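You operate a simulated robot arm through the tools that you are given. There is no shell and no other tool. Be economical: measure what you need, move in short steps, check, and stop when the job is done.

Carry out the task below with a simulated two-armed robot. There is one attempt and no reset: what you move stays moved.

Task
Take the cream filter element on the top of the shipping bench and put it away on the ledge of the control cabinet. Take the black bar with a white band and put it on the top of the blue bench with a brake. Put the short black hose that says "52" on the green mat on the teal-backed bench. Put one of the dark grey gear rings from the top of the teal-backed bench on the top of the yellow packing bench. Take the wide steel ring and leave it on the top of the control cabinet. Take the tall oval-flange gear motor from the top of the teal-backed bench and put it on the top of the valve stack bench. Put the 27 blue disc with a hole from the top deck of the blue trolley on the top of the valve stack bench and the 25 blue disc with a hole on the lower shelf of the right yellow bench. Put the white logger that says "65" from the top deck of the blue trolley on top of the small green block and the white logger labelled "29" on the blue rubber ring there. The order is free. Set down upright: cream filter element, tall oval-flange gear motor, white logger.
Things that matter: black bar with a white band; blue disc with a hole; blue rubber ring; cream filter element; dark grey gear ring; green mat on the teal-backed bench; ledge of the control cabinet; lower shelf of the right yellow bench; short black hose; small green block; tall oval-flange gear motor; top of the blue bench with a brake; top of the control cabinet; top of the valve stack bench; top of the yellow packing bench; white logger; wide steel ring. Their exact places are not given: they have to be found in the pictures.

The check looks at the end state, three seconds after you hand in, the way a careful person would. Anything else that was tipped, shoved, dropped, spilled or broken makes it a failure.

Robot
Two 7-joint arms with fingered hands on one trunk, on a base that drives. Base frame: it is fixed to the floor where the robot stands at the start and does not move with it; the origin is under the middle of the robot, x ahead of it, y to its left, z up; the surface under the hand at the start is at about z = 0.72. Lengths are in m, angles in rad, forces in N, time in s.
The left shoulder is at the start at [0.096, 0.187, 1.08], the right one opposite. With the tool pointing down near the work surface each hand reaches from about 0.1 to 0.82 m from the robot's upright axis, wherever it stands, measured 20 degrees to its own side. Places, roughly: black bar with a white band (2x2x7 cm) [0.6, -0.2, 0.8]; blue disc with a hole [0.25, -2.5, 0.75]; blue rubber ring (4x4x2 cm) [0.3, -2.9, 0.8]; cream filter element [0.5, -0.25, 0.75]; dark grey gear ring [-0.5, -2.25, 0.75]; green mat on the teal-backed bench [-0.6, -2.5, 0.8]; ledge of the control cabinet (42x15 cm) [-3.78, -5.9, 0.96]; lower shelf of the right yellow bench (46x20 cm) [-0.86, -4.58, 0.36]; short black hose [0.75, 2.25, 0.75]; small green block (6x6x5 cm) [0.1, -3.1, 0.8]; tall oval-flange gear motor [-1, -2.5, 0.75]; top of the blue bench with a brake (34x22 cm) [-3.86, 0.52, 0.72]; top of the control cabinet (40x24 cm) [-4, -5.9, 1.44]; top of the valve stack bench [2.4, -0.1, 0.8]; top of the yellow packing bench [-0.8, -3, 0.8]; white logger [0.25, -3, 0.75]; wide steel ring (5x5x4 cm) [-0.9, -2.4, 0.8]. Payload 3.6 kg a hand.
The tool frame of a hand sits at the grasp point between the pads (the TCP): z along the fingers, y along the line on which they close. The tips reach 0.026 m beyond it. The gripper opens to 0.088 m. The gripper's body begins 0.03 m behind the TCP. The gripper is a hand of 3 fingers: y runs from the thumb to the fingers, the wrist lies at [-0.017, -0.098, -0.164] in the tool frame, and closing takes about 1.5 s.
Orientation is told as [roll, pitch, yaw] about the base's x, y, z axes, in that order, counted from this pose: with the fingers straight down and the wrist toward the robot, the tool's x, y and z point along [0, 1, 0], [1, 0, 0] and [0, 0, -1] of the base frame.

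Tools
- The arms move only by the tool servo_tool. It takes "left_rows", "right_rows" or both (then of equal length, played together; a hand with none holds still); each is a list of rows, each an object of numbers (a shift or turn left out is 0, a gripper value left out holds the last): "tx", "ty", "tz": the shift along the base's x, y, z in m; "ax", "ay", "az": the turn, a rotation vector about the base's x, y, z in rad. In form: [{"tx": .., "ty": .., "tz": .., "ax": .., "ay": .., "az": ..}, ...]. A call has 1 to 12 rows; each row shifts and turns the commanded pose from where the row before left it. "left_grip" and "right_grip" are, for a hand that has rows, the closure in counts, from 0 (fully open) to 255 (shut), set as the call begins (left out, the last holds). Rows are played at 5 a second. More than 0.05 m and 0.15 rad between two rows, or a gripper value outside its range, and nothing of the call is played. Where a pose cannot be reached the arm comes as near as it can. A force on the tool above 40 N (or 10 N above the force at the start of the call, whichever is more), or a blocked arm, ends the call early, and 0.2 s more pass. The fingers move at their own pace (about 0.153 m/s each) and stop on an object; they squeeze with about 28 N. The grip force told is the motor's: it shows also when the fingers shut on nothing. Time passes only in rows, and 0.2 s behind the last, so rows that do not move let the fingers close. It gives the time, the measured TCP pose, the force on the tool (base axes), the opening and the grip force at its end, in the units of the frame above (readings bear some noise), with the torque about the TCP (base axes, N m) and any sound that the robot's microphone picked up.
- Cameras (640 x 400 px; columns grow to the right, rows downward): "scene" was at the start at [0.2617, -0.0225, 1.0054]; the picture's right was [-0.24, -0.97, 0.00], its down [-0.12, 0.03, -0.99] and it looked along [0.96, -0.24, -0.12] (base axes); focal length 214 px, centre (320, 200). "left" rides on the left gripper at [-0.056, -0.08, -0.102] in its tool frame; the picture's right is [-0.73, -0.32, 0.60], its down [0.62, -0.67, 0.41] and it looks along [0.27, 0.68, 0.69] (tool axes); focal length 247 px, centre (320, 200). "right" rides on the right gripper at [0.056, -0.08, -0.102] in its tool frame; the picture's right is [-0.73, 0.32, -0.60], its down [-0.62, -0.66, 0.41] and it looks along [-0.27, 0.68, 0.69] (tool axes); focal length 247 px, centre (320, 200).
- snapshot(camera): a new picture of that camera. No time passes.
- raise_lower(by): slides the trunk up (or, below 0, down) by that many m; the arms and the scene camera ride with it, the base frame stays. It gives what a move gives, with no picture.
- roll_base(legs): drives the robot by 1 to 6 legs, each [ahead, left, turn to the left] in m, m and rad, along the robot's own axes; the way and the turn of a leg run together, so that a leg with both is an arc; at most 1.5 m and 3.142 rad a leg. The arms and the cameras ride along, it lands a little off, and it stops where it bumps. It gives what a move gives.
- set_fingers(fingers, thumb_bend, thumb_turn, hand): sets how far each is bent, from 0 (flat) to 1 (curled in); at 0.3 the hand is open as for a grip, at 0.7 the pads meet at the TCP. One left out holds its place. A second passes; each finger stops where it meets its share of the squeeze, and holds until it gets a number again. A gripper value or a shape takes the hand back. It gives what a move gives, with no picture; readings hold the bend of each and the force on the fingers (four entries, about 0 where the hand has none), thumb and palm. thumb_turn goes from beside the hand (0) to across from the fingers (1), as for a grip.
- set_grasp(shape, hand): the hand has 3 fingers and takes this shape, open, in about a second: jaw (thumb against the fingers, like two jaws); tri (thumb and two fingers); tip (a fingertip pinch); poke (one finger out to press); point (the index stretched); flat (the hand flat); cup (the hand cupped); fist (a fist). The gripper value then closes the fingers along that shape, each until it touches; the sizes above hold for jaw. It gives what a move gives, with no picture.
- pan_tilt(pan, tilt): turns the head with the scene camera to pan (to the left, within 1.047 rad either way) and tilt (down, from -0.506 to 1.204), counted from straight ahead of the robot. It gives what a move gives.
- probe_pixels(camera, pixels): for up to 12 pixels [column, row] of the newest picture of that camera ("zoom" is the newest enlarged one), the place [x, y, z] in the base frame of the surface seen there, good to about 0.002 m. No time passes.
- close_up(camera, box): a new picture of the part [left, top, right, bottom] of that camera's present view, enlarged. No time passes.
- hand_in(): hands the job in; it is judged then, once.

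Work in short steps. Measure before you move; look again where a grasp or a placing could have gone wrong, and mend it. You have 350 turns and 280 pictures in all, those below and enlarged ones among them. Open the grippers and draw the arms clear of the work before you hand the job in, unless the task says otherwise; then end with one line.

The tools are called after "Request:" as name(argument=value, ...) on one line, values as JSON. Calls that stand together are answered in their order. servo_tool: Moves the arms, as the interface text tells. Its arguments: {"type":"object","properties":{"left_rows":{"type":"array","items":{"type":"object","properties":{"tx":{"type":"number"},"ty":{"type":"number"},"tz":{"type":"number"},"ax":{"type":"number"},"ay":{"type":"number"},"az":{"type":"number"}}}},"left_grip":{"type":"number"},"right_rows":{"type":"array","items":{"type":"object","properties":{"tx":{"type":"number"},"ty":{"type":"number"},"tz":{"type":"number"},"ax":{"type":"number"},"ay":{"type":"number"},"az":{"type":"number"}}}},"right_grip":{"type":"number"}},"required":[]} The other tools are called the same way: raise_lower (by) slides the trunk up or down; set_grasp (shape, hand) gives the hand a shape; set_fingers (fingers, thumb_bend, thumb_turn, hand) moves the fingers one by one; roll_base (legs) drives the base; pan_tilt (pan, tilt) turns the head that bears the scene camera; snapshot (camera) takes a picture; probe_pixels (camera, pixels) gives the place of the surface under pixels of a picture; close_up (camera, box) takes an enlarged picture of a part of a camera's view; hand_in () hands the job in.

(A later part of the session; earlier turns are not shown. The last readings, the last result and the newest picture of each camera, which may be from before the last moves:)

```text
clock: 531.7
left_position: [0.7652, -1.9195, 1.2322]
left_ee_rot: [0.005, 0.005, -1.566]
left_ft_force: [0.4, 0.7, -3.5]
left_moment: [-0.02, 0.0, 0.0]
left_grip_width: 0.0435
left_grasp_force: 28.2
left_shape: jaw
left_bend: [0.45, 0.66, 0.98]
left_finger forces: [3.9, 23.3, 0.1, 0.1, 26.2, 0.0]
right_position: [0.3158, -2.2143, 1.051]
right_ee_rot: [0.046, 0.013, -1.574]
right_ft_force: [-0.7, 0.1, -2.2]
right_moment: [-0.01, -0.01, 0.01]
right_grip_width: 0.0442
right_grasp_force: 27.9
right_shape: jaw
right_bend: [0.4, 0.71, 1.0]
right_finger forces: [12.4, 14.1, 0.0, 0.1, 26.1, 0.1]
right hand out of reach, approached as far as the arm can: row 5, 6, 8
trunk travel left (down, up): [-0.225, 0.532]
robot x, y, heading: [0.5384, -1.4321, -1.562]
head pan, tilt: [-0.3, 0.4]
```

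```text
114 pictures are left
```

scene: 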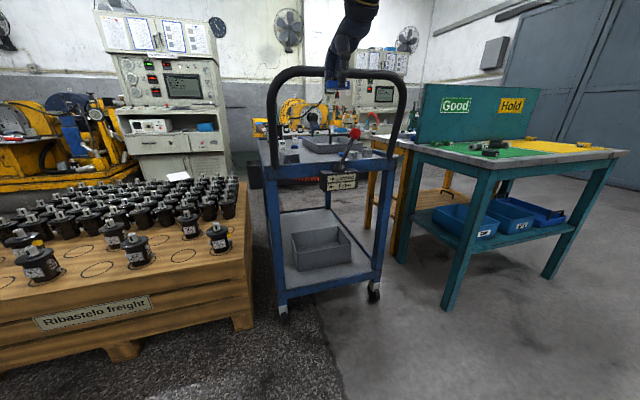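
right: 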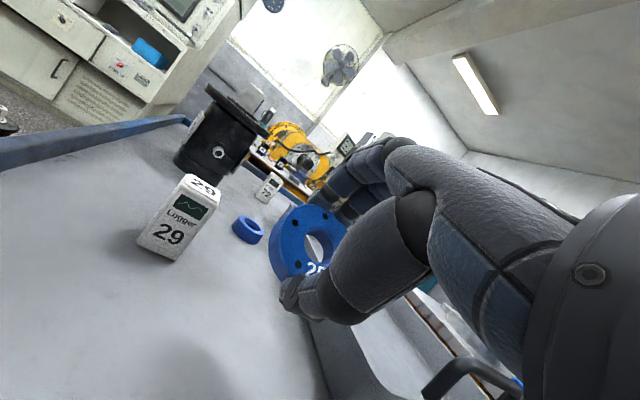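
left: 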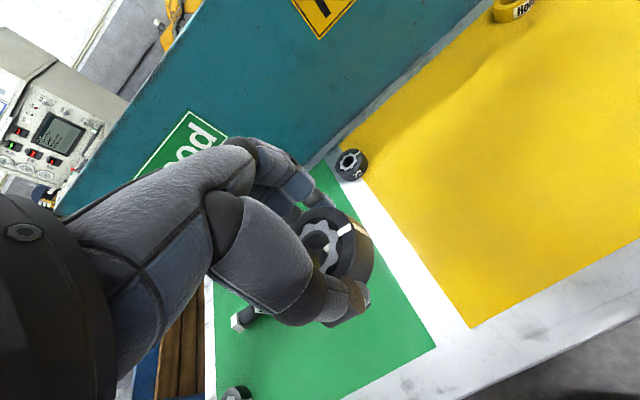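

Disc 25 and gear ring are in hand. I travel west past the teal bench to x≈-1.95, then down to y≈-3.6, and look at the corridor behind.

Request:
roll_base(legs=[[0, -1.25, 0], [0, -1.25, 0], [1.1, 0, 0], [1.0, 0, 0]])

Request:
pan_tilt(pan=0.9, tilt=0.35)

Request:
snapshot(camera="scene")

```text
clock: 553.9
left_position: [-1.5303, -4.0737, 1.2322]
left_ee_rot: [0.005, 0.006, -1.491]
left_ft_force: [0.2, 0.1, -3.9]
left_moment: [0.03, 0.04, 0.0]
left_grip_width: 0.0434
left_grasp_force: 27.8
left_shape: jaw
left_bend: [0.45, 0.66, 0.98]
left_finger forces: [3.9, 23.4, 0.0, 0.0, 26.2, 0.0]
right_position: [-1.9545, -4.4006, 1.0502]
right_ee_rot: [0.047, 0.013, -1.499]
right_ft_force: [-1.0, -0.1, -1.8]
right_moment: [0.02, 0.03, -0.05]
right_grip_width: 0.0444
right_grasp_force: 28.4
right_shape: jaw
right_bend: [0.4, 0.71, 1.0]
right_finger forces: [12.3, 14.2, 0.1, 0.0, 26.1, 0.0]
trunk travel left (down, up): [-0.225, 0.532]
robot x, y, heading: [-1.7918, -3.6029, -1.484]
head pan, tilt: [-0.3, 0.4]
```

```text
clock: 555.2
left_position: [-1.5299, -4.0724, 1.2326]
left_ee_rot: [0.005, 0.008, -1.487]
left_ft_force: [0.1, -0.1, -2.7]
left_moment: [-0.01, 0.0, -0.01]
left_grip_width: 0.0431
left_grasp_force: 27.8
left_shape: jaw
left_bend: [0.45, 0.66, 0.98]
left_finger forces: [3.9, 23.3, 0.1, 0.0, 26.2, 0.0]
right_position: [-1.9529, -4.4017, 1.0503]
right_ee_rot: [0.045, 0.013, -1.499]
right_ft_force: [0.4, -0.8, -2.2]
right_moment: [0.01, 0.03, 0.02]
right_grip_width: 0.0443
right_grasp_force: 28.0
right_shape: jaw
right_bend: [0.4, 0.71, 1.0]
right_finger forces: [12.3, 14.2, 0.0, 0.0, 26.0, 0.0]
trunk travel left (down, up): [-0.225, 0.532]
robot x, y, heading: [-1.7894, -3.6056, -1.484]
head pan, tilt: [0.901, 0.351]
```

```text
113 pictures are left
```

scene: 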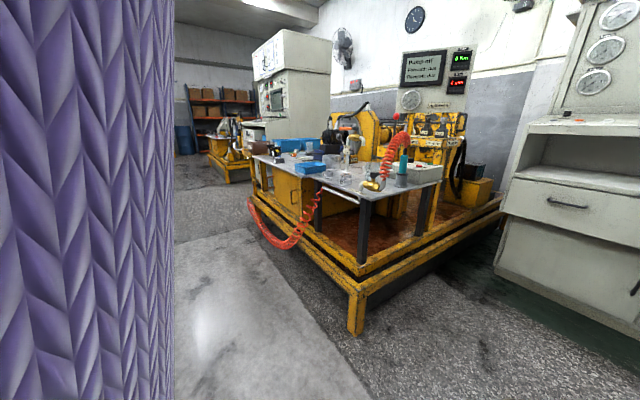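

This yellow rig should be the "right yellow bench". I probe its edges and lower deck.

Request:
probe_pixels(camera="scene", pixels=[[355, 290], [355, 332], [250, 185], [330, 235], [300, 215], [420, 235], [440, 185], [255, 157], [360, 185], [400, 215], [380, 225], [200, 300]])

Request:
close_up(camera="scene", box=[230, 120, 520, 340])

```text
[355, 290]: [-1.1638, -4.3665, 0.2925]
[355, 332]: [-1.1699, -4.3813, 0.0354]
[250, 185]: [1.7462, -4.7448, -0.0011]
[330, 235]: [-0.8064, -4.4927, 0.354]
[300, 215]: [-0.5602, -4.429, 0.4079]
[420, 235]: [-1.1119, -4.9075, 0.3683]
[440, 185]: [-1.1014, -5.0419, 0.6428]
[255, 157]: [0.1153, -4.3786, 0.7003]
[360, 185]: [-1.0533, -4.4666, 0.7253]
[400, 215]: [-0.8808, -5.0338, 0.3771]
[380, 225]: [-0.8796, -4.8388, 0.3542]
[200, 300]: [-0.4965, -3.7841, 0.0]
```

```text
1.82 times, centred on (375, 230) of scene
```

zoom: 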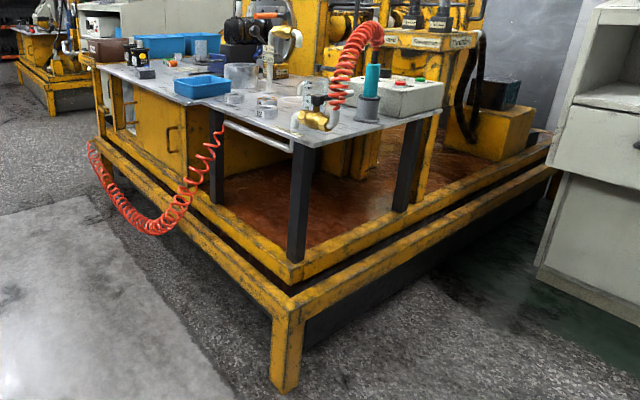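

The target deck is z≈0.354 with a front rim. I first set down the gear ring on the packing bench: turn to face +y here and sidestep east.

Request:
roll_base(legs=[[0, 0, -1.55], [0, 0, -1.55], [0, 0.1, 0]])

Request:
pan_tilt(pan=-0.6, tilt=0.4)

Request:
snapshot(camera="scene")

```text
clock: 563.9
left_position: [-2.1919, -3.178, 1.2321]
left_ee_rot: [0.003, 0.007, 1.735]
left_ft_force: [-0.9, 0.1, -3.5]
left_moment: [-0.02, -0.05, -0.03]
left_grip_width: 0.0426
left_grasp_force: 27.9
left_shape: jaw
left_bend: [0.45, 0.67, 0.98]
left_finger forces: [3.9, 22.2, 0.1, 0.0, 24.9, 0.1]
right_position: [-1.7948, -2.8167, 1.0514]
right_ee_rot: [0.043, 0.015, 1.723]
right_ft_force: [-0.3, 0.2, -2.4]
right_moment: [0.01, 0.01, 0.0]
right_grip_width: 0.0433
right_grasp_force: 28.1
right_shape: jaw
right_bend: [0.4, 0.71, 1.0]
right_finger forces: [11.5, 15.0, 0.0, 0.1, 24.7, 0.0]
trunk travel left (down, up): [-0.225, 0.532]
robot x, y, heading: [-1.8937, -3.6242, 1.737]
head pan, tilt: [0.901, 0.351]
```

```text
clock: 565.5
left_position: [-2.1886, -3.1787, 1.2331]
left_ee_rot: [0.006, 0.007, 1.734]
left_ft_force: [0.2, -0.2, -3.9]
left_moment: [0.03, 0.0, -0.01]
left_grip_width: 0.0424
left_grasp_force: 27.9
left_shape: jaw
left_bend: [0.45, 0.67, 0.98]
left_finger forces: [4.0, 22.2, 0.1, 0.1, 25.0, 0.0]
right_position: [-1.7932, -2.8172, 1.0515]
right_ee_rot: [0.048, 0.014, 1.722]
right_ft_force: [0.3, -0.4, -2.5]
right_moment: [-0.01, 0.01, 0.02]
right_grip_width: 0.0432
right_grasp_force: 27.8
right_shape: jaw
right_bend: [0.4, 0.71, 1.0]
right_finger forces: [11.4, 14.9, 0.0, 0.1, 24.8, 0.0]
trunk travel left (down, up): [-0.225, 0.532]
robot x, y, heading: [-1.891, -3.6173, 1.736]
head pan, tilt: [-0.6, 0.4]
```

```text
111 pictures are left
```

scene: 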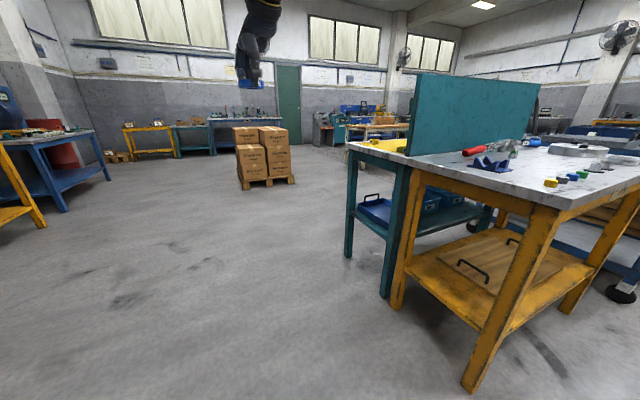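

The yellow packing bench top is visible. I zoom in and probe for a free spot.

Request:
close_up(camera="scene", box=[400, 100, 640, 230])

Request:
probe_pixels(camera="scene", pixels=[[415, 165], [565, 205], [450, 160], [520, 185], [540, 170], [500, 170], [570, 185], [600, 175], [490, 165], [475, 385], [390, 300], [480, 175]])

```text
2.67 times, centred on (520, 165) of scene
```

zoom: 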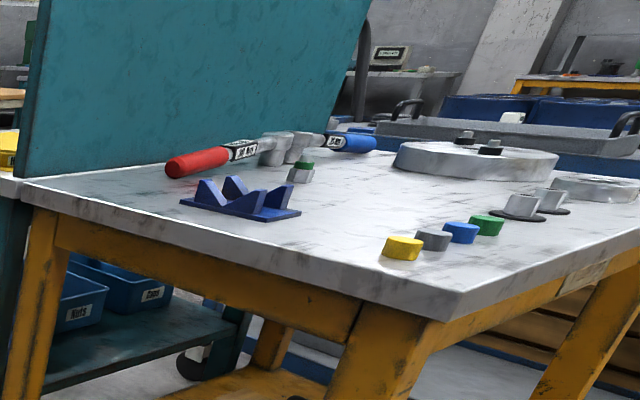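

```text
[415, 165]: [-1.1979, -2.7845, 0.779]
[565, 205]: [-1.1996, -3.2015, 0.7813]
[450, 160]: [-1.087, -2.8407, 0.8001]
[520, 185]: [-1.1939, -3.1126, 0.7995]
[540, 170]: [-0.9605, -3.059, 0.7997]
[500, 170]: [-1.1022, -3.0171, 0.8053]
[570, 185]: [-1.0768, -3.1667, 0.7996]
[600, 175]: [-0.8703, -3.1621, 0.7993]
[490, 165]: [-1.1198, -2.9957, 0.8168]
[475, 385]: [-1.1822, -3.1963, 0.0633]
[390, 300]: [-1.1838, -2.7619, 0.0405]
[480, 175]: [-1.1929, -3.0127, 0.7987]
```

Top z=0.80 with free space near (-0.96,-3.04). I turn to face +x and approach the bench's west end.

Request:
roll_base(legs=[[0, 0, -1.736], [0, 0.36, 0], [0.28, 0, 0]])

Request:
pan_tilt(pan=0.2, tilt=0.6)

Request:
snapshot(camera="scene")

```text
clock: 573.6
left_position: [-1.1104, -3.0528, 1.2323]
left_ee_rot: [0.004, 0.006, -0.031]
left_ft_force: [0.3, 0.3, -3.8]
left_moment: [0.01, 0.02, -0.01]
left_grip_width: 0.0423
left_grasp_force: 27.9
left_shape: jaw
left_bend: [0.45, 0.67, 0.98]
left_finger forces: [4.1, 21.9, 0.0, 0.0, 24.8, 0.1]
right_position: [-0.8311, -3.511, 1.0509]
right_ee_rot: [0.045, 0.013, -0.037]
right_ft_force: [-0.4, 0.2, -2.5]
right_moment: [0.03, 0.03, 0.01]
right_grip_width: 0.043
right_grasp_force: 27.2
right_shape: jaw
right_bend: [0.4, 0.72, 1.0]
right_finger forces: [11.1, 15.1, 0.1, 0.1, 24.3, 0.0]
trunk travel left (down, up): [-0.225, 0.532]
robot x, y, heading: [-1.6055, -3.2608, -0.023]
head pan, tilt: [-0.6, 0.4]
```

```text
clock: 574.7
left_position: [-1.1114, -3.053, 1.2319]
left_ee_rot: [0.006, 0.007, -0.028]
left_ft_force: [0.0, 1.0, -3.2]
left_moment: [-0.04, 0.01, -0.01]
left_grip_width: 0.042
left_grasp_force: 28.3
left_shape: jaw
left_bend: [0.45, 0.67, 0.98]
left_finger forces: [4.1, 22.0, 0.0, 0.0, 24.9, 0.1]
right_position: [-0.8329, -3.5124, 1.0509]
right_ee_rot: [0.044, 0.015, -0.04]
right_ft_force: [-0.4, -0.5, -2.9]
right_moment: [0.01, 0.01, 0.0]
right_grip_width: 0.043
right_grasp_force: 27.8
right_shape: jaw
right_bend: [0.4, 0.72, 1.0]
right_finger forces: [10.9, 15.2, 0.1, 0.1, 24.5, 0.0]
trunk travel left (down, up): [-0.225, 0.532]
robot x, y, heading: [-1.6056, -3.2603, -0.027]
head pan, tilt: [0.201, 0.6]
```

```text
109 pictures are left
```

scene: 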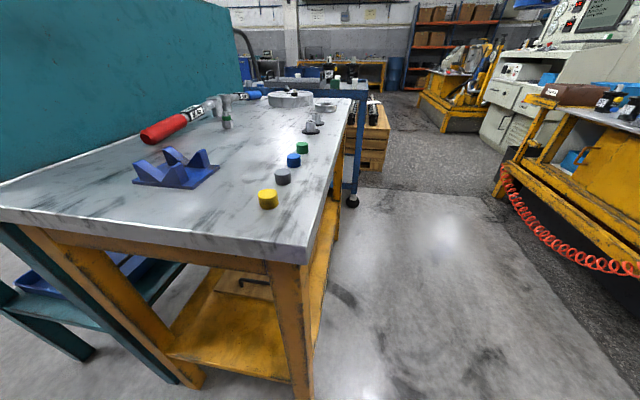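

I probe candidate spots at (240,165), (215,215) and (90,190).

Request:
probe_pixels(camera="scene", pixels=[[240, 160], [225, 175], [215, 215], [90, 190], [268, 200], [218, 168], [226, 128], [283, 178], [170, 225], [135, 182], [190, 187]])

```text
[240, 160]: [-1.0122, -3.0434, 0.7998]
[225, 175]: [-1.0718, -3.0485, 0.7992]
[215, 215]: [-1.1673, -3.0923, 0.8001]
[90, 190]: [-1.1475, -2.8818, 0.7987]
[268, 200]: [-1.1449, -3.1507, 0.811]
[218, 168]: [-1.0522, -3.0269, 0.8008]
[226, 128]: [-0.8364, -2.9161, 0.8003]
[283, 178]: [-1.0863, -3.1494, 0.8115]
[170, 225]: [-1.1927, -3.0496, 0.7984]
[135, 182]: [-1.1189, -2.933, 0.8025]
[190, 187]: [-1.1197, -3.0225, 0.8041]
```

Spot (-0.94,-3.05) is free. I move the left hand there and lower to z≈0.87.

Request:
servo_tool(left_rows=[{"tx": 0.045}, {"tx": 0.045}, {"tx": 0.045}, {"tx": 0.036}, {"tz": -0.05}, {"tz": -0.05}, {"tz": -0.05}, {"tz": -0.05}, {"tz": -0.05}, {"tz": -0.05}, {"tz": -0.05}, {}])

Request:
snapshot(camera="scene")

```text
clock: 577.3
left_position: [-0.9416, -3.0521, 0.8835]
left_ee_rot: [0.005, 0.005, -0.028]
left_ft_force: [-0.3, 0.3, -3.2]
left_moment: [-0.02, -0.04, 0.0]
left_grip_width: 0.042
left_grasp_force: 28.4
left_shape: jaw
left_bend: [0.45, 0.67, 0.98]
left_finger forces: [4.0, 22.0, 0.1, 0.0, 24.9, 0.0]
right_position: [-0.8322, -3.512, 1.0498]
right_ee_rot: [0.044, 0.014, -0.039]
right_ft_force: [0.3, 0.4, -2.5]
right_moment: [-0.02, -0.02, 0.02]
right_grip_width: 0.043
right_grasp_force: 28.4
right_shape: jaw
right_bend: [0.4, 0.72, 1.0]
right_finger forces: [10.9, 15.3, 0.1, 0.0, 24.2, 0.0]
trunk travel left (down, up): [-0.225, 0.532]
robot x, y, heading: [-1.6015, -3.2606, -0.021]
head pan, tilt: [0.201, 0.6]
```

```text
108 pictures are left
```

scene: 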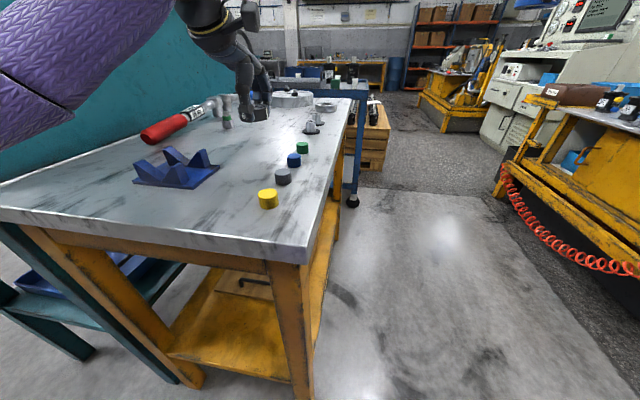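

Clear all round. I lower to contact, open, and lift.

Request:
servo_tool(left_rows=[{"tz": -0.035}, {"tz": -0.012}, {"tz": -0.005}, {"tz": -0.003}, {}])

Request:
servo_tool(left_rows=[{}, {}, {}, {}, {"tz": 0.03}, {"tz": 0.045}, {"tz": 0.045}, {"tz": 0.045}, {"tz": 0.045}, {"tx": -0.045}, {"tx": -0.045}, {"tx": -0.045}], left_grip=0)

Request:
close_up(camera="scene", box=[130, 60, 370, 220])

```text
clock: 578.5
left_position: [-0.9403, -3.0535, 0.8274]
left_ee_rot: [0.004, 0.005, -0.029]
left_ft_force: [0.7, -0.3, -2.8]
left_moment: [0.03, 0.03, 0.0]
left_grip_width: 0.0423
left_grasp_force: 27.7
left_shape: jaw
left_bend: [0.45, 0.67, 0.98]
left_finger forces: [4.0, 22.1, 0.1, 0.1, 24.9, 0.0]
right_position: [-0.8324, -3.5121, 1.0502]
right_ee_rot: [0.044, 0.014, -0.039]
right_ft_force: [-0.2, 0.1, -2.2]
right_moment: [0.0, 0.03, 0.01]
right_grip_width: 0.0429
right_grasp_force: 28.4
right_shape: jaw
right_bend: [0.4, 0.72, 1.0]
right_finger forces: [10.9, 15.3, 0.0, 0.0, 24.3, 0.0]
trunk travel left (down, up): [-0.225, 0.532]
robot x, y, heading: [-1.6042, -3.2632, -0.025]
head pan, tilt: [0.201, 0.6]
```

```text
clock: 581.1
left_position: [-1.0779, -3.0515, 1.0407]
left_ee_rot: [0.004, 0.007, -0.029]
left_ft_force: [-0.6, 0.3, 0.2]
left_moment: [0.0, 0.01, 0.01]
left_grip_width: 0.0879
left_grasp_force: 0.0
left_shape: jaw
left_bend: [0.3, 0.3, 0.98]
left_finger forces: [0.0, 0.0, 0.0, 0.0, 0.0, 0.1]
right_position: [-0.8328, -3.5116, 1.0512]
right_ee_rot: [0.045, 0.012, -0.038]
right_ft_force: [-0.5, 0.2, -1.4]
right_moment: [0.0, 0.02, 0.01]
right_grip_width: 0.0427
right_grasp_force: 27.6
right_shape: jaw
right_bend: [0.4, 0.72, 1.0]
right_finger forces: [10.8, 15.4, 0.0, 0.1, 24.3, 0.1]
trunk travel left (down, up): [-0.225, 0.532]
robot x, y, heading: [-1.6026, -3.2585, -0.026]
head pan, tilt: [0.201, 0.6]
```

```text
2.50 times, centred on (250, 140) of scene
```

zoom: 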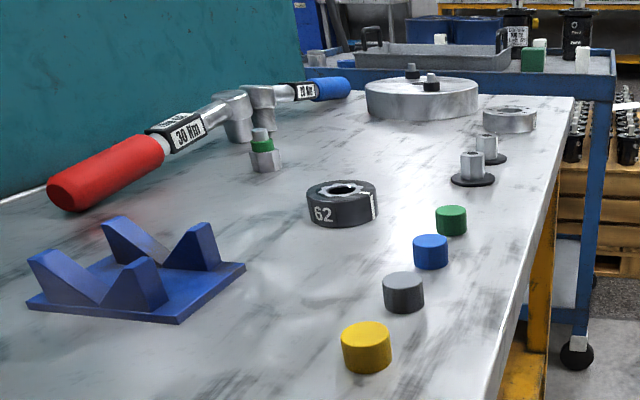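

Gear ring 62 is on the packing bench. I back off and relax the right arm (raise, outward, inward) before turning to the yellow rig.

Request:
roll_base(legs=[[-0.35, 0, 0.02]])

Request:
servo_tool(right_rows=[{"tz": 0.045}, {"tz": 0.045}, {"tz": 0.045}, {"ty": -0.045}, {"ty": -0.045}, {"ty": -0.045}, {"ty": -0.045}, {"tx": -0.045}, {"tx": -0.045}, {"tx": -0.045}, {"tx": -0.045}, {"tx": -0.045}])

Request:
servo_tool(right_rows=[{"tx": -0.045}, {"tx": -0.045}, {"ty": 0.03}, {"ty": 0.03}, {}])

Request:
pan_tilt(pan=-0.6, tilt=0.2)

Request:
snapshot(camera="scene")

```text
clock: 583.4
left_position: [-1.4268, -3.0369, 1.0418]
left_ee_rot: [0.005, 0.004, -0.014]
left_ft_force: [-0.1, 0.4, -0.6]
left_moment: [0.0, 0.0, 0.03]
left_grip_width: 0.0881
left_grasp_force: 0.1
left_shape: jaw
left_bend: [0.3, 0.3, 0.98]
left_finger forces: [0.1, 0.0, 0.0, 0.1, 0.1, 0.0]
right_position: [-1.1748, -3.4946, 1.0506]
right_ee_rot: [0.046, 0.012, -0.024]
right_ft_force: [0.1, 0.2, -2.0]
right_moment: [0.03, 0.02, -0.01]
right_grip_width: 0.043
right_grasp_force: 28.4
right_shape: jaw
right_bend: [0.4, 0.72, 1.0]
right_finger forces: [10.8, 15.4, 0.0, 0.1, 24.4, 0.0]
trunk travel left (down, up): [-0.225, 0.532]
robot x, y, heading: [-1.9535, -3.2562, -0.01]
head pan, tilt: [0.201, 0.6]
```

```text
clock: 586.0
left_position: [-1.4264, -3.0364, 1.042]
left_ee_rot: [0.006, 0.004, -0.016]
left_ft_force: [-0.2, 0.1, -0.4]
left_moment: [0.0, 0.0, 0.01]
left_grip_width: 0.0881
left_grasp_force: 0.1
left_shape: jaw
left_bend: [0.3, 0.3, 0.98]
left_finger forces: [0.0, 0.0, 0.1, 0.0, 0.0, 0.0]
right_position: [-1.4655, -3.6687, 1.1557]
right_ee_rot: [0.045, 0.015, -0.023]
right_ft_force: [-0.5, -0.1, -2.3]
right_moment: [0.0, -0.01, 0.02]
right_grip_width: 0.0424
right_grasp_force: 27.7
right_shape: jaw
right_bend: [0.4, 0.72, 1.0]
right_finger forces: [10.0, 15.6, 0.1, 0.1, 24.0, 0.0]
right hand out of reach, approached as far as the arm can: row 1, 2, 3, 5, 6, 7
trunk travel left (down, up): [-0.225, 0.532]
robot x, y, heading: [-1.9495, -3.2533, -0.009]
head pan, tilt: [0.201, 0.6]
```

```text
clock: 587.2
left_position: [-1.4264, -3.0381, 1.0412]
left_ee_rot: [0.007, 0.006, -0.016]
left_ft_force: [-0.1, -0.5, 0.0]
left_moment: [-0.01, 0.02, 0.0]
left_grip_width: 0.0877
left_grasp_force: 0.1
left_shape: jaw
left_bend: [0.3, 0.3, 0.98]
left_finger forces: [0.0, 0.0, 0.0, 0.1, 0.0, 0.1]
right_position: [-1.5547, -3.6072, 1.1552]
right_ee_rot: [0.045, 0.014, -0.024]
right_ft_force: [0.6, -0.4, -2.1]
right_moment: [0.02, 0.01, 0.01]
right_grip_width: 0.0421
right_grasp_force: 27.8
right_shape: jaw
right_bend: [0.4, 0.72, 1.0]
right_finger forces: [9.7, 15.9, 0.1, 0.0, 23.9, 0.0]
trunk travel left (down, up): [-0.225, 0.532]
robot x, y, heading: [-1.9519, -3.2574, -0.009]
head pan, tilt: [0.201, 0.6]
```

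```text
clock: 588.3
left_position: [-1.4256, -3.0372, 1.0432]
left_ee_rot: [0.006, 0.004, -0.016]
left_ft_force: [-0.4, 0.2, 0.0]
left_moment: [0.02, 0.01, 0.01]
left_grip_width: 0.0874
left_grasp_force: 0.0
left_shape: jaw
left_bend: [0.3, 0.3, 0.98]
left_finger forces: [0.1, 0.0, 0.1, 0.0, 0.0, 0.0]
right_position: [-1.5549, -3.6062, 1.1554]
right_ee_rot: [0.047, 0.015, -0.025]
right_ft_force: [-0.3, -0.1, -2.5]
right_moment: [0.04, 0.01, -0.03]
right_grip_width: 0.042
right_grasp_force: 28.0
right_shape: jaw
right_bend: [0.4, 0.72, 1.0]
right_finger forces: [9.6, 15.9, 0.0, 0.1, 23.9, 0.0]
trunk travel left (down, up): [-0.225, 0.532]
robot x, y, heading: [-1.9523, -3.2531, -0.013]
head pan, tilt: [-0.6, 0.201]
```

```text
106 pictures are left
```

scene: 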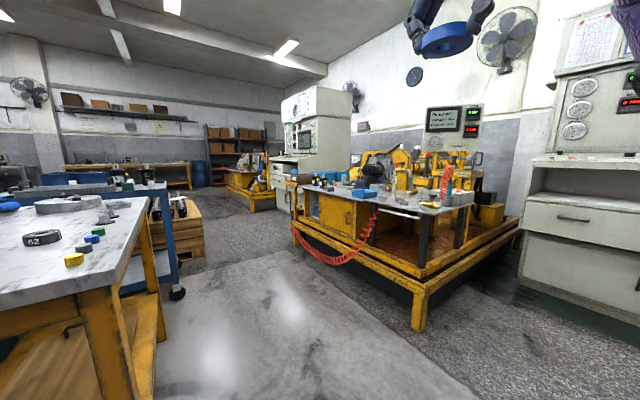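

The right arm is compact now. I pull the left hand in, turn to face -y, go to y≈-3.75 and sidestep east to x≈-0.72.

Request:
servo_tool(left_rows=[{"tz": 0.045}, {"tz": 0.045}, {"tx": -0.045}, {"tx": -0.045}, {"tx": -0.045}, {"tx": -0.03}, {}])

Request:
roll_base(legs=[[0, 0, -1.56], [0.48, 0, 0], [0, 1.22, 0]])

Request:
pan_tilt(pan=-0.2, tilt=0.6)

Request:
snapshot(camera="scene")

```text
clock: 589.9
left_position: [-1.59, -3.0382, 1.1289]
left_ee_rot: [0.006, 0.007, -0.014]
left_ft_force: [0.1, 0.3, 0.1]
left_moment: [-0.02, -0.01, -0.07]
left_grip_width: 0.0877
left_grasp_force: 0.1
left_shape: jaw
left_bend: [0.3, 0.3, 0.98]
left_finger forces: [0.1, 0.0, 0.0, 0.1, 0.0, 0.0]
right_position: [-1.5544, -3.6057, 1.1554]
right_ee_rot: [0.046, 0.016, -0.023]
right_ft_force: [-0.9, -0.1, -2.9]
right_moment: [0.0, 0.0, 0.01]
right_grip_width: 0.0421
right_grasp_force: 28.2
right_shape: jaw
right_bend: [0.4, 0.72, 1.0]
right_finger forces: [9.5, 15.9, 0.0, 0.0, 23.9, 0.0]
trunk travel left (down, up): [-0.225, 0.532]
robot x, y, heading: [-1.9508, -3.2569, -0.013]
head pan, tilt: [-0.6, 0.201]
```

```text
clock: 602.4
left_position: [-0.5036, -4.097, 1.1305]
left_ee_rot: [0.006, 0.006, -1.565]
left_ft_force: [-1.4, 0.4, -0.4]
left_moment: [-0.05, 0.0, 0.01]
left_grip_width: 0.0879
left_grasp_force: 0.0
left_shape: jaw
left_bend: [0.3, 0.3, 0.98]
left_finger forces: [0.1, 0.0, 0.0, 0.1, 0.0, 0.0]
right_position: [-1.0715, -4.1438, 1.1563]
right_ee_rot: [0.046, 0.015, -1.574]
right_ft_force: [0.9, 0.5, -2.6]
right_moment: [0.05, 0.0, 0.0]
right_grip_width: 0.0421
right_grasp_force: 28.0
right_shape: jaw
right_bend: [0.4, 0.72, 1.0]
right_finger forces: [8.4, 17.2, 0.0, 0.0, 23.8, 0.1]
trunk travel left (down, up): [-0.225, 0.532]
robot x, y, heading: [-0.7305, -3.7397, -1.56]
head pan, tilt: [-0.6, 0.201]
```

```text
clock: 603.3
left_position: [-0.5052, -4.0972, 1.1306]
left_ee_rot: [0.005, 0.007, -1.565]
left_ft_force: [0.2, -1.0, 0.3]
left_moment: [-0.02, -0.01, 0.0]
left_grip_width: 0.0875
left_grasp_force: 0.0
left_shape: jaw
left_bend: [0.3, 0.3, 0.98]
left_finger forces: [0.0, 0.0, 0.0, 0.0, 0.0, 0.0]
right_position: [-1.0717, -4.1447, 1.1559]
right_ee_rot: [0.047, 0.014, -1.573]
right_ft_force: [0.5, -1.0, -2.5]
right_moment: [0.04, -0.01, 0.03]
right_grip_width: 0.0419
right_grasp_force: 27.9
right_shape: jaw
right_bend: [0.4, 0.72, 1.0]
right_finger forces: [8.4, 17.3, 0.0, 0.0, 23.7, 0.1]
trunk travel left (down, up): [-0.225, 0.532]
robot x, y, heading: [-0.7283, -3.741, -1.559]
head pan, tilt: [-0.201, 0.6]
```

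```text
105 pictures are left
```

scene: 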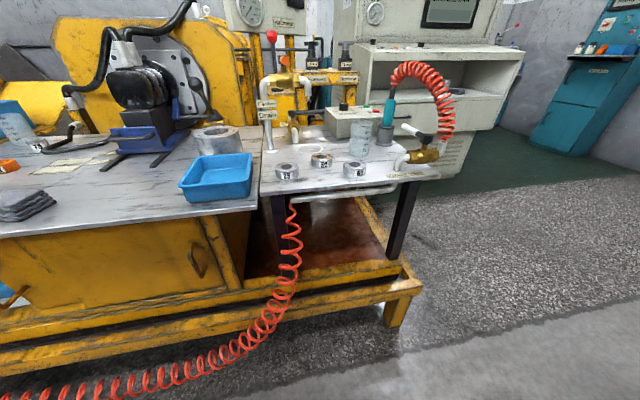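

The lower shelf opening is visible at (340,235) between the black posts; a red coil hangs on its left. I probe details.

Request:
probe_pixels(camera="scene", pixels=[[340, 235], [320, 255], [350, 255], [350, 270], [340, 285], [292, 240], [278, 220], [400, 220], [340, 192], [350, 185], [380, 200], [300, 262]])

Request:
close_up(camera="scene", box=[230, 150, 450, 330])

```text
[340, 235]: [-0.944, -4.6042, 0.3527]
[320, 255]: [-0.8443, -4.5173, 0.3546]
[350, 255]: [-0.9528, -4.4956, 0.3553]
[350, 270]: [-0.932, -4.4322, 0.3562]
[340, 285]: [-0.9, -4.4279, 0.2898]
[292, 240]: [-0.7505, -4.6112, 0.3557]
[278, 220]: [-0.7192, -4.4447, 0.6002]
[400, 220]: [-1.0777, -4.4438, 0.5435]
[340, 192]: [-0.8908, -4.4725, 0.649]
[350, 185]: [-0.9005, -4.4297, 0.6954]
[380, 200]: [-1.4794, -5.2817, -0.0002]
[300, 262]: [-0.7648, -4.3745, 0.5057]
```

```text
2.22 times, centred on (340, 240) of scene
```

zoom: 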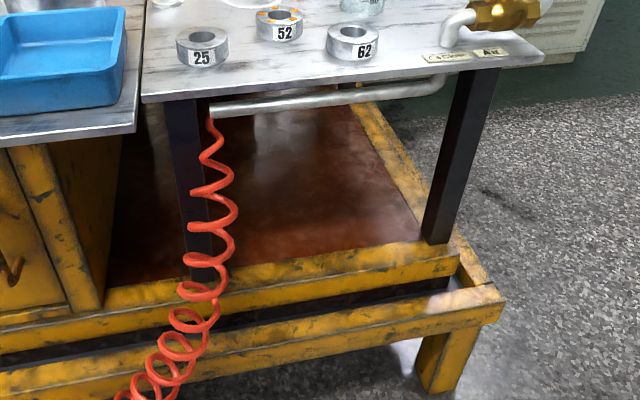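

The shelf floor is flush with its frame (z≈0.355); opening x -0.74…-1.06, pipe at z 0.65. I lower the trunk, drive 0.1 m closer and tilt the right hand 30° forward.

Request:
raise_lower(by=-0.21)

Request:
roll_base(legs=[[0.09, -0.02, -0.01]])

Request:
servo_tool(right_rows=[{"ax": -0.13, "tx": 0.03}, {"ax": -0.13, "tx": 0.03}, {"ax": -0.13, "tx": 0.03}, {"ax": -0.13, "tx": 0.03}, {"tz": -0.045, "tx": 0.01}, {"tz": -0.045}, {"tz": -0.045}, {"tz": -0.045}, {"tz": -0.045}, {"tz": -0.045}, {}])

Request:
snapshot(camera="scene")

```text
clock: 605.5
left_position: [-0.504, -4.1372, 0.8977]
left_ee_rot: [0.006, 0.111, -1.564]
left_ft_force: [-0.5, 0.1, 0.2]
left_moment: [-0.02, 0.02, -0.01]
left_grip_width: 0.0878
left_grasp_force: 0.2
left_shape: jaw
left_bend: [0.3, 0.3, 0.98]
left_finger forces: [0.0, 0.1, 0.0, 0.0, 0.0, 0.0]
right_position: [-1.0713, -4.143, 0.9448]
right_ee_rot: [0.045, 0.014, -1.573]
right_ft_force: [0.1, 0.5, -2.0]
right_moment: [0.04, 0.0, 0.0]
right_grip_width: 0.0421
right_grasp_force: 28.0
right_shape: jaw
right_bend: [0.4, 0.72, 1.0]
right_finger forces: [8.2, 17.3, 0.0, 0.0, 23.9, 0.0]
trunk travel left (down, up): [-0.015, 0.742]
robot x, y, heading: [-0.7265, -3.7384, -1.561]
head pan, tilt: [-0.201, 0.6]
```

```text
clock: 606.7
left_position: [-0.5282, -4.2312, 0.8967]
left_ee_rot: [0.005, 0.111, -1.574]
left_ft_force: [0.0, 1.3, 0.7]
left_moment: [0.01, -0.03, -0.02]
left_grip_width: 0.0881
left_grasp_force: 0.1
left_shape: jaw
left_bend: [0.3, 0.3, 0.98]
left_finger forces: [0.0, 0.1, 0.0, 0.1, 0.0, 0.1]
right_position: [-1.0957, -4.2317, 0.9457]
right_ee_rot: [0.046, 0.015, -1.584]
right_ft_force: [0.1, -0.4, -2.4]
right_moment: [0.04, -0.01, 0.0]
right_grip_width: 0.0421
right_grasp_force: 27.9
right_shape: jaw
right_bend: [0.4, 0.72, 1.0]
right_finger forces: [8.4, 17.3, 0.0, 0.0, 23.8, 0.0]
trunk travel left (down, up): [-0.015, 0.742]
robot x, y, heading: [-0.7488, -3.8314, -1.57]
head pan, tilt: [-0.201, 0.6]
```

```text
clock: 609.1
left_position: [-0.5276, -4.2303, 0.897]
left_ee_rot: [0.005, 0.112, -1.572]
left_ft_force: [-0.6, 0.0, -0.1]
left_moment: [-0.01, 0.03, 0.02]
left_grip_width: 0.0878
left_grasp_force: 0.1
left_shape: jaw
left_bend: [0.3, 0.3, 0.98]
left_finger forces: [0.1, 0.0, 0.0, 0.0, 0.1, 0.1]
right_position: [-0.9616, -4.3462, 0.9536]
right_ee_rot: [0.051, -0.507, -1.584]
right_ft_force: [-0.4, -0.8, -2.7]
right_moment: [0.02, -0.03, 0.02]
right_grip_width: 0.042
right_grasp_force: 27.8
right_shape: jaw
right_bend: [0.4, 0.72, 1.0]
right_finger forces: [7.8, 17.3, 0.0, 0.0, 24.5, 0.0]
right hand out of reach, approached as far as the arm can: row 2, 3, 4, 5, 6, 7, 8, 9, 10
trunk travel left (down, up): [-0.015, 0.742]
robot x, y, heading: [-0.7491, -3.8307, -1.564]
head pan, tilt: [-0.201, 0.6]
```

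```text
103 pictures are left
```

scene: 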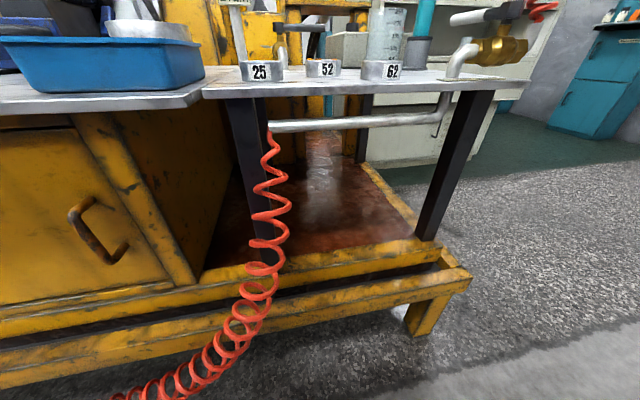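

The arm was too folded to lower. I back off 0.14 m and lower with the arm more extended, then will drive in.

Request:
roll_base(legs=[[-0.14, 0, 0]])

Request:
servo_tool(right_rows=[{"ty": -0.04}, {"ty": -0.04}, {"tz": -0.045}, {"tz": -0.045}, {"tz": -0.045}, {"tz": -0.045}, {"tz": -0.045}, {}])

Request:
snapshot(camera="scene")

```text
clock: 610.4
left_position: [-0.5272, -4.086, 0.8984]
left_ee_rot: [0.005, 0.11, -1.57]
left_ft_force: [0.3, -0.1, 0.6]
left_moment: [-0.01, -0.01, -0.01]
left_grip_width: 0.0878
left_grasp_force: 0.1
left_shape: jaw
left_bend: [0.3, 0.3, 0.98]
left_finger forces: [0.0, 0.1, 0.0, 0.0, 0.0, 0.0]
right_position: [-0.9599, -4.203, 0.9543]
right_ee_rot: [0.051, -0.505, -1.582]
right_ft_force: [-0.1, -0.1, -1.8]
right_moment: [0.06, -0.02, 0.01]
right_grip_width: 0.042
right_grasp_force: 27.8
right_shape: jaw
right_bend: [0.4, 0.72, 1.0]
right_finger forces: [7.8, 17.5, 0.0, 0.1, 24.6, 0.0]
trunk travel left (down, up): [-0.015, 0.742]
robot x, y, heading: [-0.7479, -3.6893, -1.564]
head pan, tilt: [-0.201, 0.6]
```

```text
clock: 612.2
left_position: [-0.5285, -4.087, 0.897]
left_ee_rot: [0.005, 0.111, -1.57]
left_ft_force: [0.2, 0.6, -0.5]
left_moment: [-0.01, -0.03, 0.02]
left_grip_width: 0.088
left_grasp_force: 0.1
left_shape: jaw
left_bend: [0.3, 0.3, 0.98]
left_finger forces: [0.0, 0.0, 0.1, 0.0, 0.0, 0.1]
right_position: [-0.9591, -4.2893, 0.729]
right_ee_rot: [0.051, -0.505, -1.583]
right_ft_force: [-0.1, 0.6, -3.0]
right_moment: [0.02, -0.02, 0.0]
right_grip_width: 0.042
right_grasp_force: 28.0
right_shape: jaw
right_bend: [0.4, 0.72, 1.0]
right_finger forces: [7.2, 17.9, 0.0, 0.1, 24.5, 0.0]
right hand out of reach, approached as far as the arm can: row 6
trunk travel left (down, up): [-0.015, 0.742]
robot x, y, heading: [-0.7504, -3.6867, -1.563]
head pan, tilt: [-0.201, 0.6]
```

```text
102 pictures are left
```

scene: 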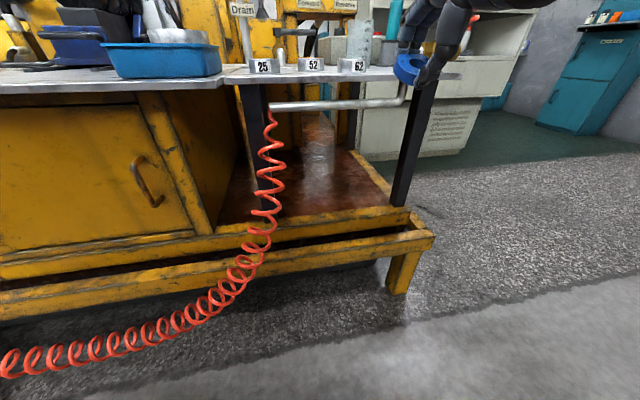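

It works. I continue lowering to z≈0.44 and shift to x≈-0.92.

Request:
servo_tool(right_rows=[{"tx": 0.02, "tz": -0.04}, {"tx": 0.02, "tz": -0.04}, {"tz": -0.045}, {"tz": -0.045}, {"tz": -0.045}, {"tz": -0.045}, {"tz": -0.03}, {}])

Request:
snapshot(camera="scene")

Request:
snapshot(camera="right")

```text
clock: 614.0
left_position: [-0.5271, -4.0863, 0.8973]
left_ee_rot: [0.006, 0.112, -1.571]
left_ft_force: [-0.4, 0.0, 0.2]
left_moment: [-0.02, -0.02, -0.01]
left_grip_width: 0.0878
left_grasp_force: 0.1
left_shape: jaw
left_bend: [0.3, 0.3, 0.98]
left_finger forces: [0.0, 0.0, 0.0, 0.1, 0.1, 0.0]
right_position: [-0.9159, -4.2898, 0.4379]
right_ee_rot: [0.051, -0.505, -1.581]
right_ft_force: [0.6, -0.7, -2.5]
right_moment: [0.02, -0.01, 0.01]
right_grip_width: 0.0418
right_grasp_force: 28.3
right_shape: jaw
right_bend: [0.4, 0.72, 1.0]
right_finger forces: [6.0, 19.0, 0.1, 0.1, 24.4, 0.0]
trunk travel left (down, up): [-0.015, 0.742]
robot x, y, heading: [-0.7507, -3.6925, -1.565]
head pan, tilt: [-0.201, 0.6]
```

```text
101 pictures are left
```

scene: 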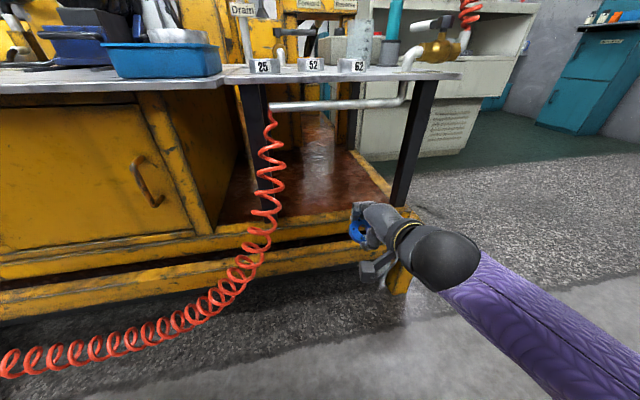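

```text
100 pictures are left
```

right: 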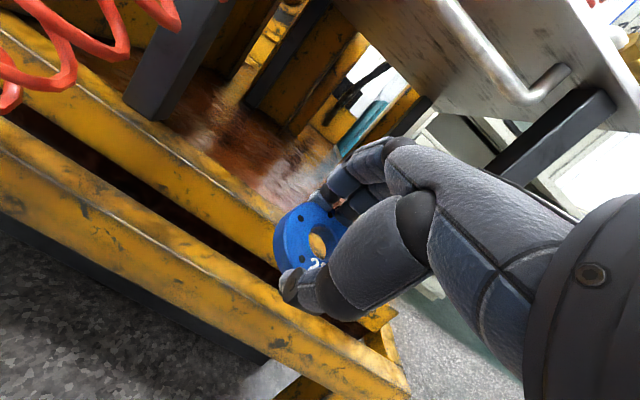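

Hand is at opening height with the disc above the frame (0.356). I drive 0.25 m forward into the opening.

Request:
roll_base(legs=[[0.25, 0, 0]])

Request:
snapshot(camera="scene")

Request:
snapshot(camera="right")

```text
clock: 615.8
left_position: [-0.5262, -4.3412, 0.8973]
left_ee_rot: [0.004, 0.111, -1.571]
left_ft_force: [-0.4, -0.3, 0.5]
left_moment: [0.0, 0.0, 0.01]
left_grip_width: 0.088
left_grasp_force: 0.1
left_shape: jaw
left_bend: [0.3, 0.3, 0.98]
left_finger forces: [0.0, 0.0, 0.1, 0.1, 0.0, 0.1]
right_position: [-0.9173, -4.5413, 0.4384]
right_ee_rot: [0.05, -0.506, -1.584]
right_ft_force: [0.9, 0.0, -2.6]
right_moment: [0.03, 0.0, 0.0]
right_grip_width: 0.0418
right_grasp_force: 28.1
right_shape: jaw
right_bend: [0.4, 0.72, 1.0]
right_finger forces: [6.0, 19.0, 0.0, 0.0, 24.3, 0.1]
trunk travel left (down, up): [-0.015, 0.742]
robot x, y, heading: [-0.7489, -3.9415, -1.567]
head pan, tilt: [-0.201, 0.6]
```

```text
99 pictures are left
```

scene: 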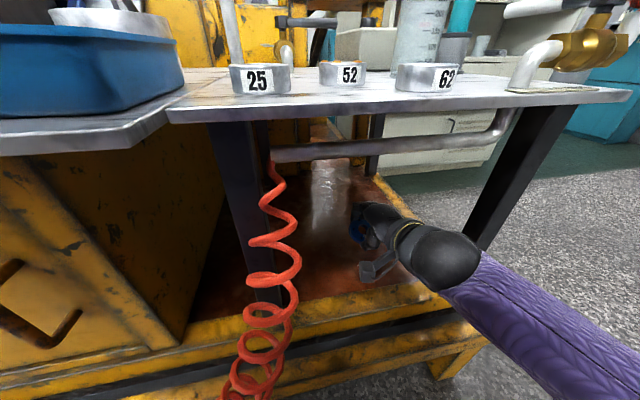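

```text
98 pictures are left
```

right: 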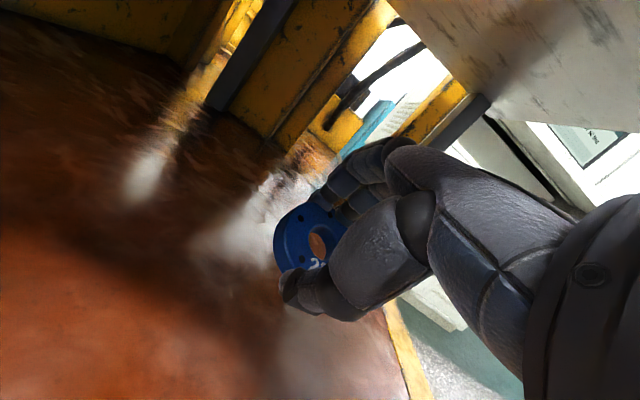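

Inside the opening. I lower until near contact, then open.

Request:
servo_tool(right_rows=[{"tz": -0.02}, {"tz": -0.012}, {"tz": -0.006}, {"tz": -0.004}, {}])

Request:
snapshot(camera="right")

```text
clock: 617.0
left_position: [-0.5262, -4.3408, 0.8972]
left_ee_rot: [0.005, 0.112, -1.573]
left_ft_force: [0.0, 0.6, -0.3]
left_moment: [0.0, -0.01, 0.0]
left_grip_width: 0.0876
left_grasp_force: 0.0
left_shape: jaw
left_bend: [0.3, 0.3, 0.98]
left_finger forces: [0.1, 0.1, 0.0, 0.0, 0.0, 0.0]
right_position: [-0.9165, -4.5424, 0.3957]
right_ee_rot: [0.05, -0.504, -1.584]
right_ft_force: [0.1, 0.7, -2.4]
right_moment: [0.05, 0.0, 0.01]
right_grip_width: 0.0416
right_grasp_force: 28.3
right_shape: jaw
right_bend: [0.4, 0.72, 1.0]
right_finger forces: [6.0, 19.1, 0.0, 0.1, 24.3, 0.1]
trunk travel left (down, up): [-0.015, 0.742]
robot x, y, heading: [-0.7434, -3.9422, -1.566]
head pan, tilt: [-0.201, 0.6]
```

```text
97 pictures are left
```

right: 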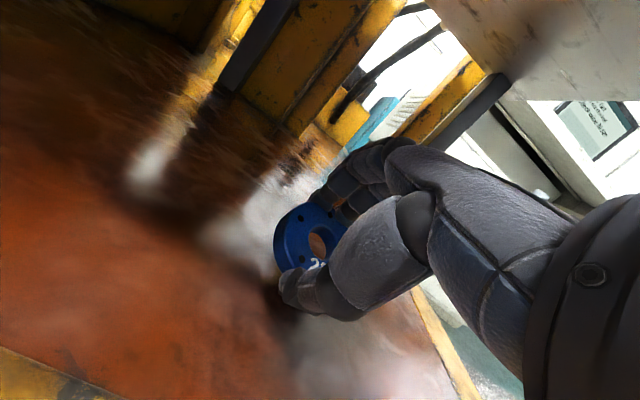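

Almost touching. I lower 2 mm more and open partly, so the disc settles flat.

Request:
servo_tool(right_rows=[{"tz": -0.002}, {}])

Request:
servo_tool(right_rows=[{}, {}, {}, {}], right_grip=85)

Request:
snapshot(camera="right")

```text
clock: 617.6
left_position: [-0.5265, -4.3403, 0.8974]
left_ee_rot: [0.005, 0.112, -1.572]
left_ft_force: [0.2, 0.1, -0.4]
left_moment: [-0.03, -0.01, -0.01]
left_grip_width: 0.088
left_grasp_force: 0.1
left_shape: jaw
left_bend: [0.3, 0.3, 0.98]
left_finger forces: [0.0, 0.0, 0.0, 0.1, 0.0, 0.1]
right_position: [-0.9182, -4.5422, 0.3937]
right_ee_rot: [0.051, -0.504, -1.583]
right_ft_force: [0.0, 0.2, -1.5]
right_moment: [0.01, 0.0, 0.02]
right_grip_width: 0.0417
right_grasp_force: 27.7
right_shape: jaw
right_bend: [0.4, 0.72, 1.0]
right_finger forces: [6.0, 19.1, 0.0, 0.1, 24.3, 0.0]
trunk travel left (down, up): [-0.015, 0.742]
robot x, y, heading: [-0.7471, -3.9448, -1.565]
head pan, tilt: [-0.201, 0.6]
```

```text
clock: 618.6
left_position: [-0.5263, -4.34, 0.8982]
left_ee_rot: [0.004, 0.11, -1.573]
left_ft_force: [-0.2, 0.0, 0.0]
left_moment: [0.0, -0.04, 0.01]
left_grip_width: 0.088
left_grasp_force: 0.0
left_shape: jaw
left_bend: [0.3, 0.3, 0.98]
left_finger forces: [0.0, 0.0, 0.0, 0.1, 0.0, 0.1]
right_position: [-0.9183, -4.5438, 0.3961]
right_ee_rot: [0.054, -0.51, -1.584]
right_ft_force: [-0.7, -0.2, 10.5]
right_moment: [0.22, -0.06, -0.02]
right_grip_width: 0.0546
right_grasp_force: 0.1
right_shape: jaw
right_bend: [0.37, 0.63, 1.0]
right_finger forces: [0.0, 0.1, 0.0, 0.0, 9.7, 0.1]
trunk travel left (down, up): [-0.015, 0.742]
robot x, y, heading: [-0.7475, -3.9397, -1.567]
head pan, tilt: [-0.201, 0.6]
```

```text
96 pictures are left
```

right: 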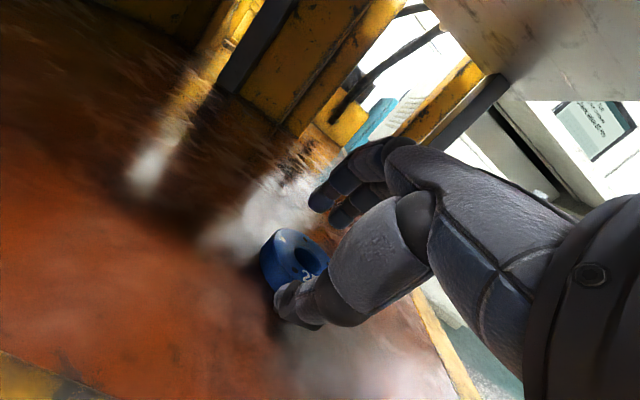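

The disc has settled on the floor. I raise the hand 4 cm, then back straight out.

Request:
servo_tool(right_rows=[{"tz": 0.01}, {"tz": 0.02}, {"tz": 0.015}, {}])

Request:
snapshot(camera="right")

Request:
roll_base(legs=[[-0.28, 0, 0]])

Request:
close_up(camera="scene", box=[200, 60, 460, 230])

```text
clock: 619.6
left_position: [-0.526, -4.3406, 0.8972]
left_ee_rot: [0.007, 0.11, -1.574]
left_ft_force: [0.5, 0.8, -1.3]
left_moment: [0.0, 0.0, 0.02]
left_grip_width: 0.0878
left_grasp_force: 0.1
left_shape: jaw
left_bend: [0.3, 0.3, 0.98]
left_finger forces: [0.1, 0.1, 0.0, 0.0, 0.1, 0.1]
right_position: [-0.9187, -4.5416, 0.4403]
right_ee_rot: [0.052, -0.502, -1.583]
right_ft_force: [0.0, -0.4, 0.5]
right_moment: [-0.02, 0.0, -0.01]
right_grip_width: 0.0584
right_grasp_force: 0.1
right_shape: jaw
right_bend: [0.37, 0.58, 1.0]
right_finger forces: [0.0, 0.1, 0.1, 0.1, 0.0, 0.0]
trunk travel left (down, up): [-0.015, 0.742]
robot x, y, heading: [-0.7508, -3.9421, -1.569]
head pan, tilt: [-0.201, 0.6]
```

```text
95 pictures are left
```

right: 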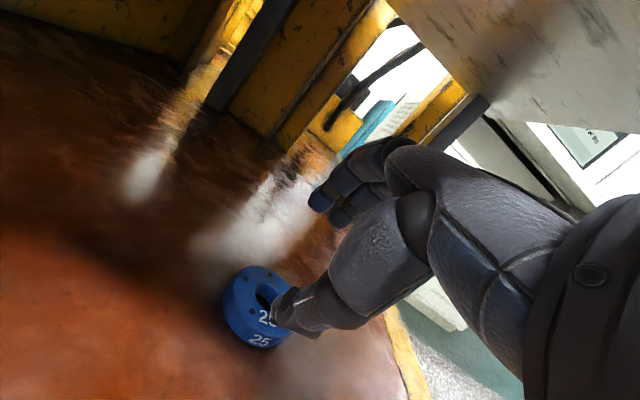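

```text
clock: 621.6
left_position: [-0.5277, -4.06, 0.8976]
left_ee_rot: [0.003, 0.11, -1.573]
left_ft_force: [0.5, -0.4, -0.7]
left_moment: [0.04, 0.0, -0.01]
left_grip_width: 0.0877
left_grasp_force: 0.2
left_shape: jaw
left_bend: [0.3, 0.3, 0.98]
left_finger forces: [0.0, 0.0, 0.0, 0.0, 0.0, 0.0]
right_position: [-0.9191, -4.2605, 0.4393]
right_ee_rot: [0.051, -0.504, -1.585]
right_ft_force: [0.5, 0.1, -0.2]
right_moment: [-0.02, -0.03, -0.01]
right_grip_width: 0.0583
right_grasp_force: 0.1
right_shape: jaw
right_bend: [0.37, 0.58, 1.0]
right_finger forces: [0.0, 0.1, 0.0, 0.1, 0.0, 0.1]
trunk travel left (down, up): [-0.015, 0.742]
robot x, y, heading: [-0.7532, -3.6608, -1.566]
head pan, tilt: [-0.201, 0.6]
```

```text
2.35 times, centred on (330, 145) of scene
```

zoom: 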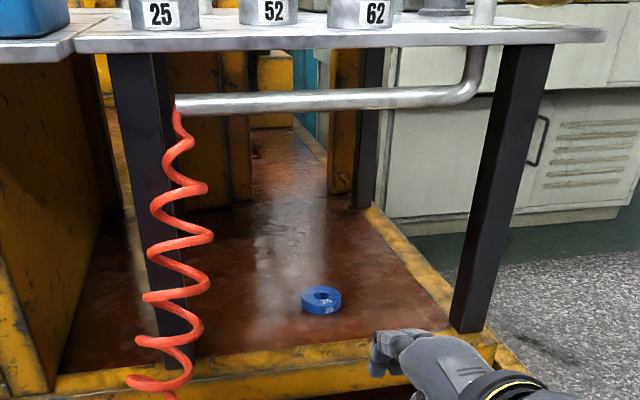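

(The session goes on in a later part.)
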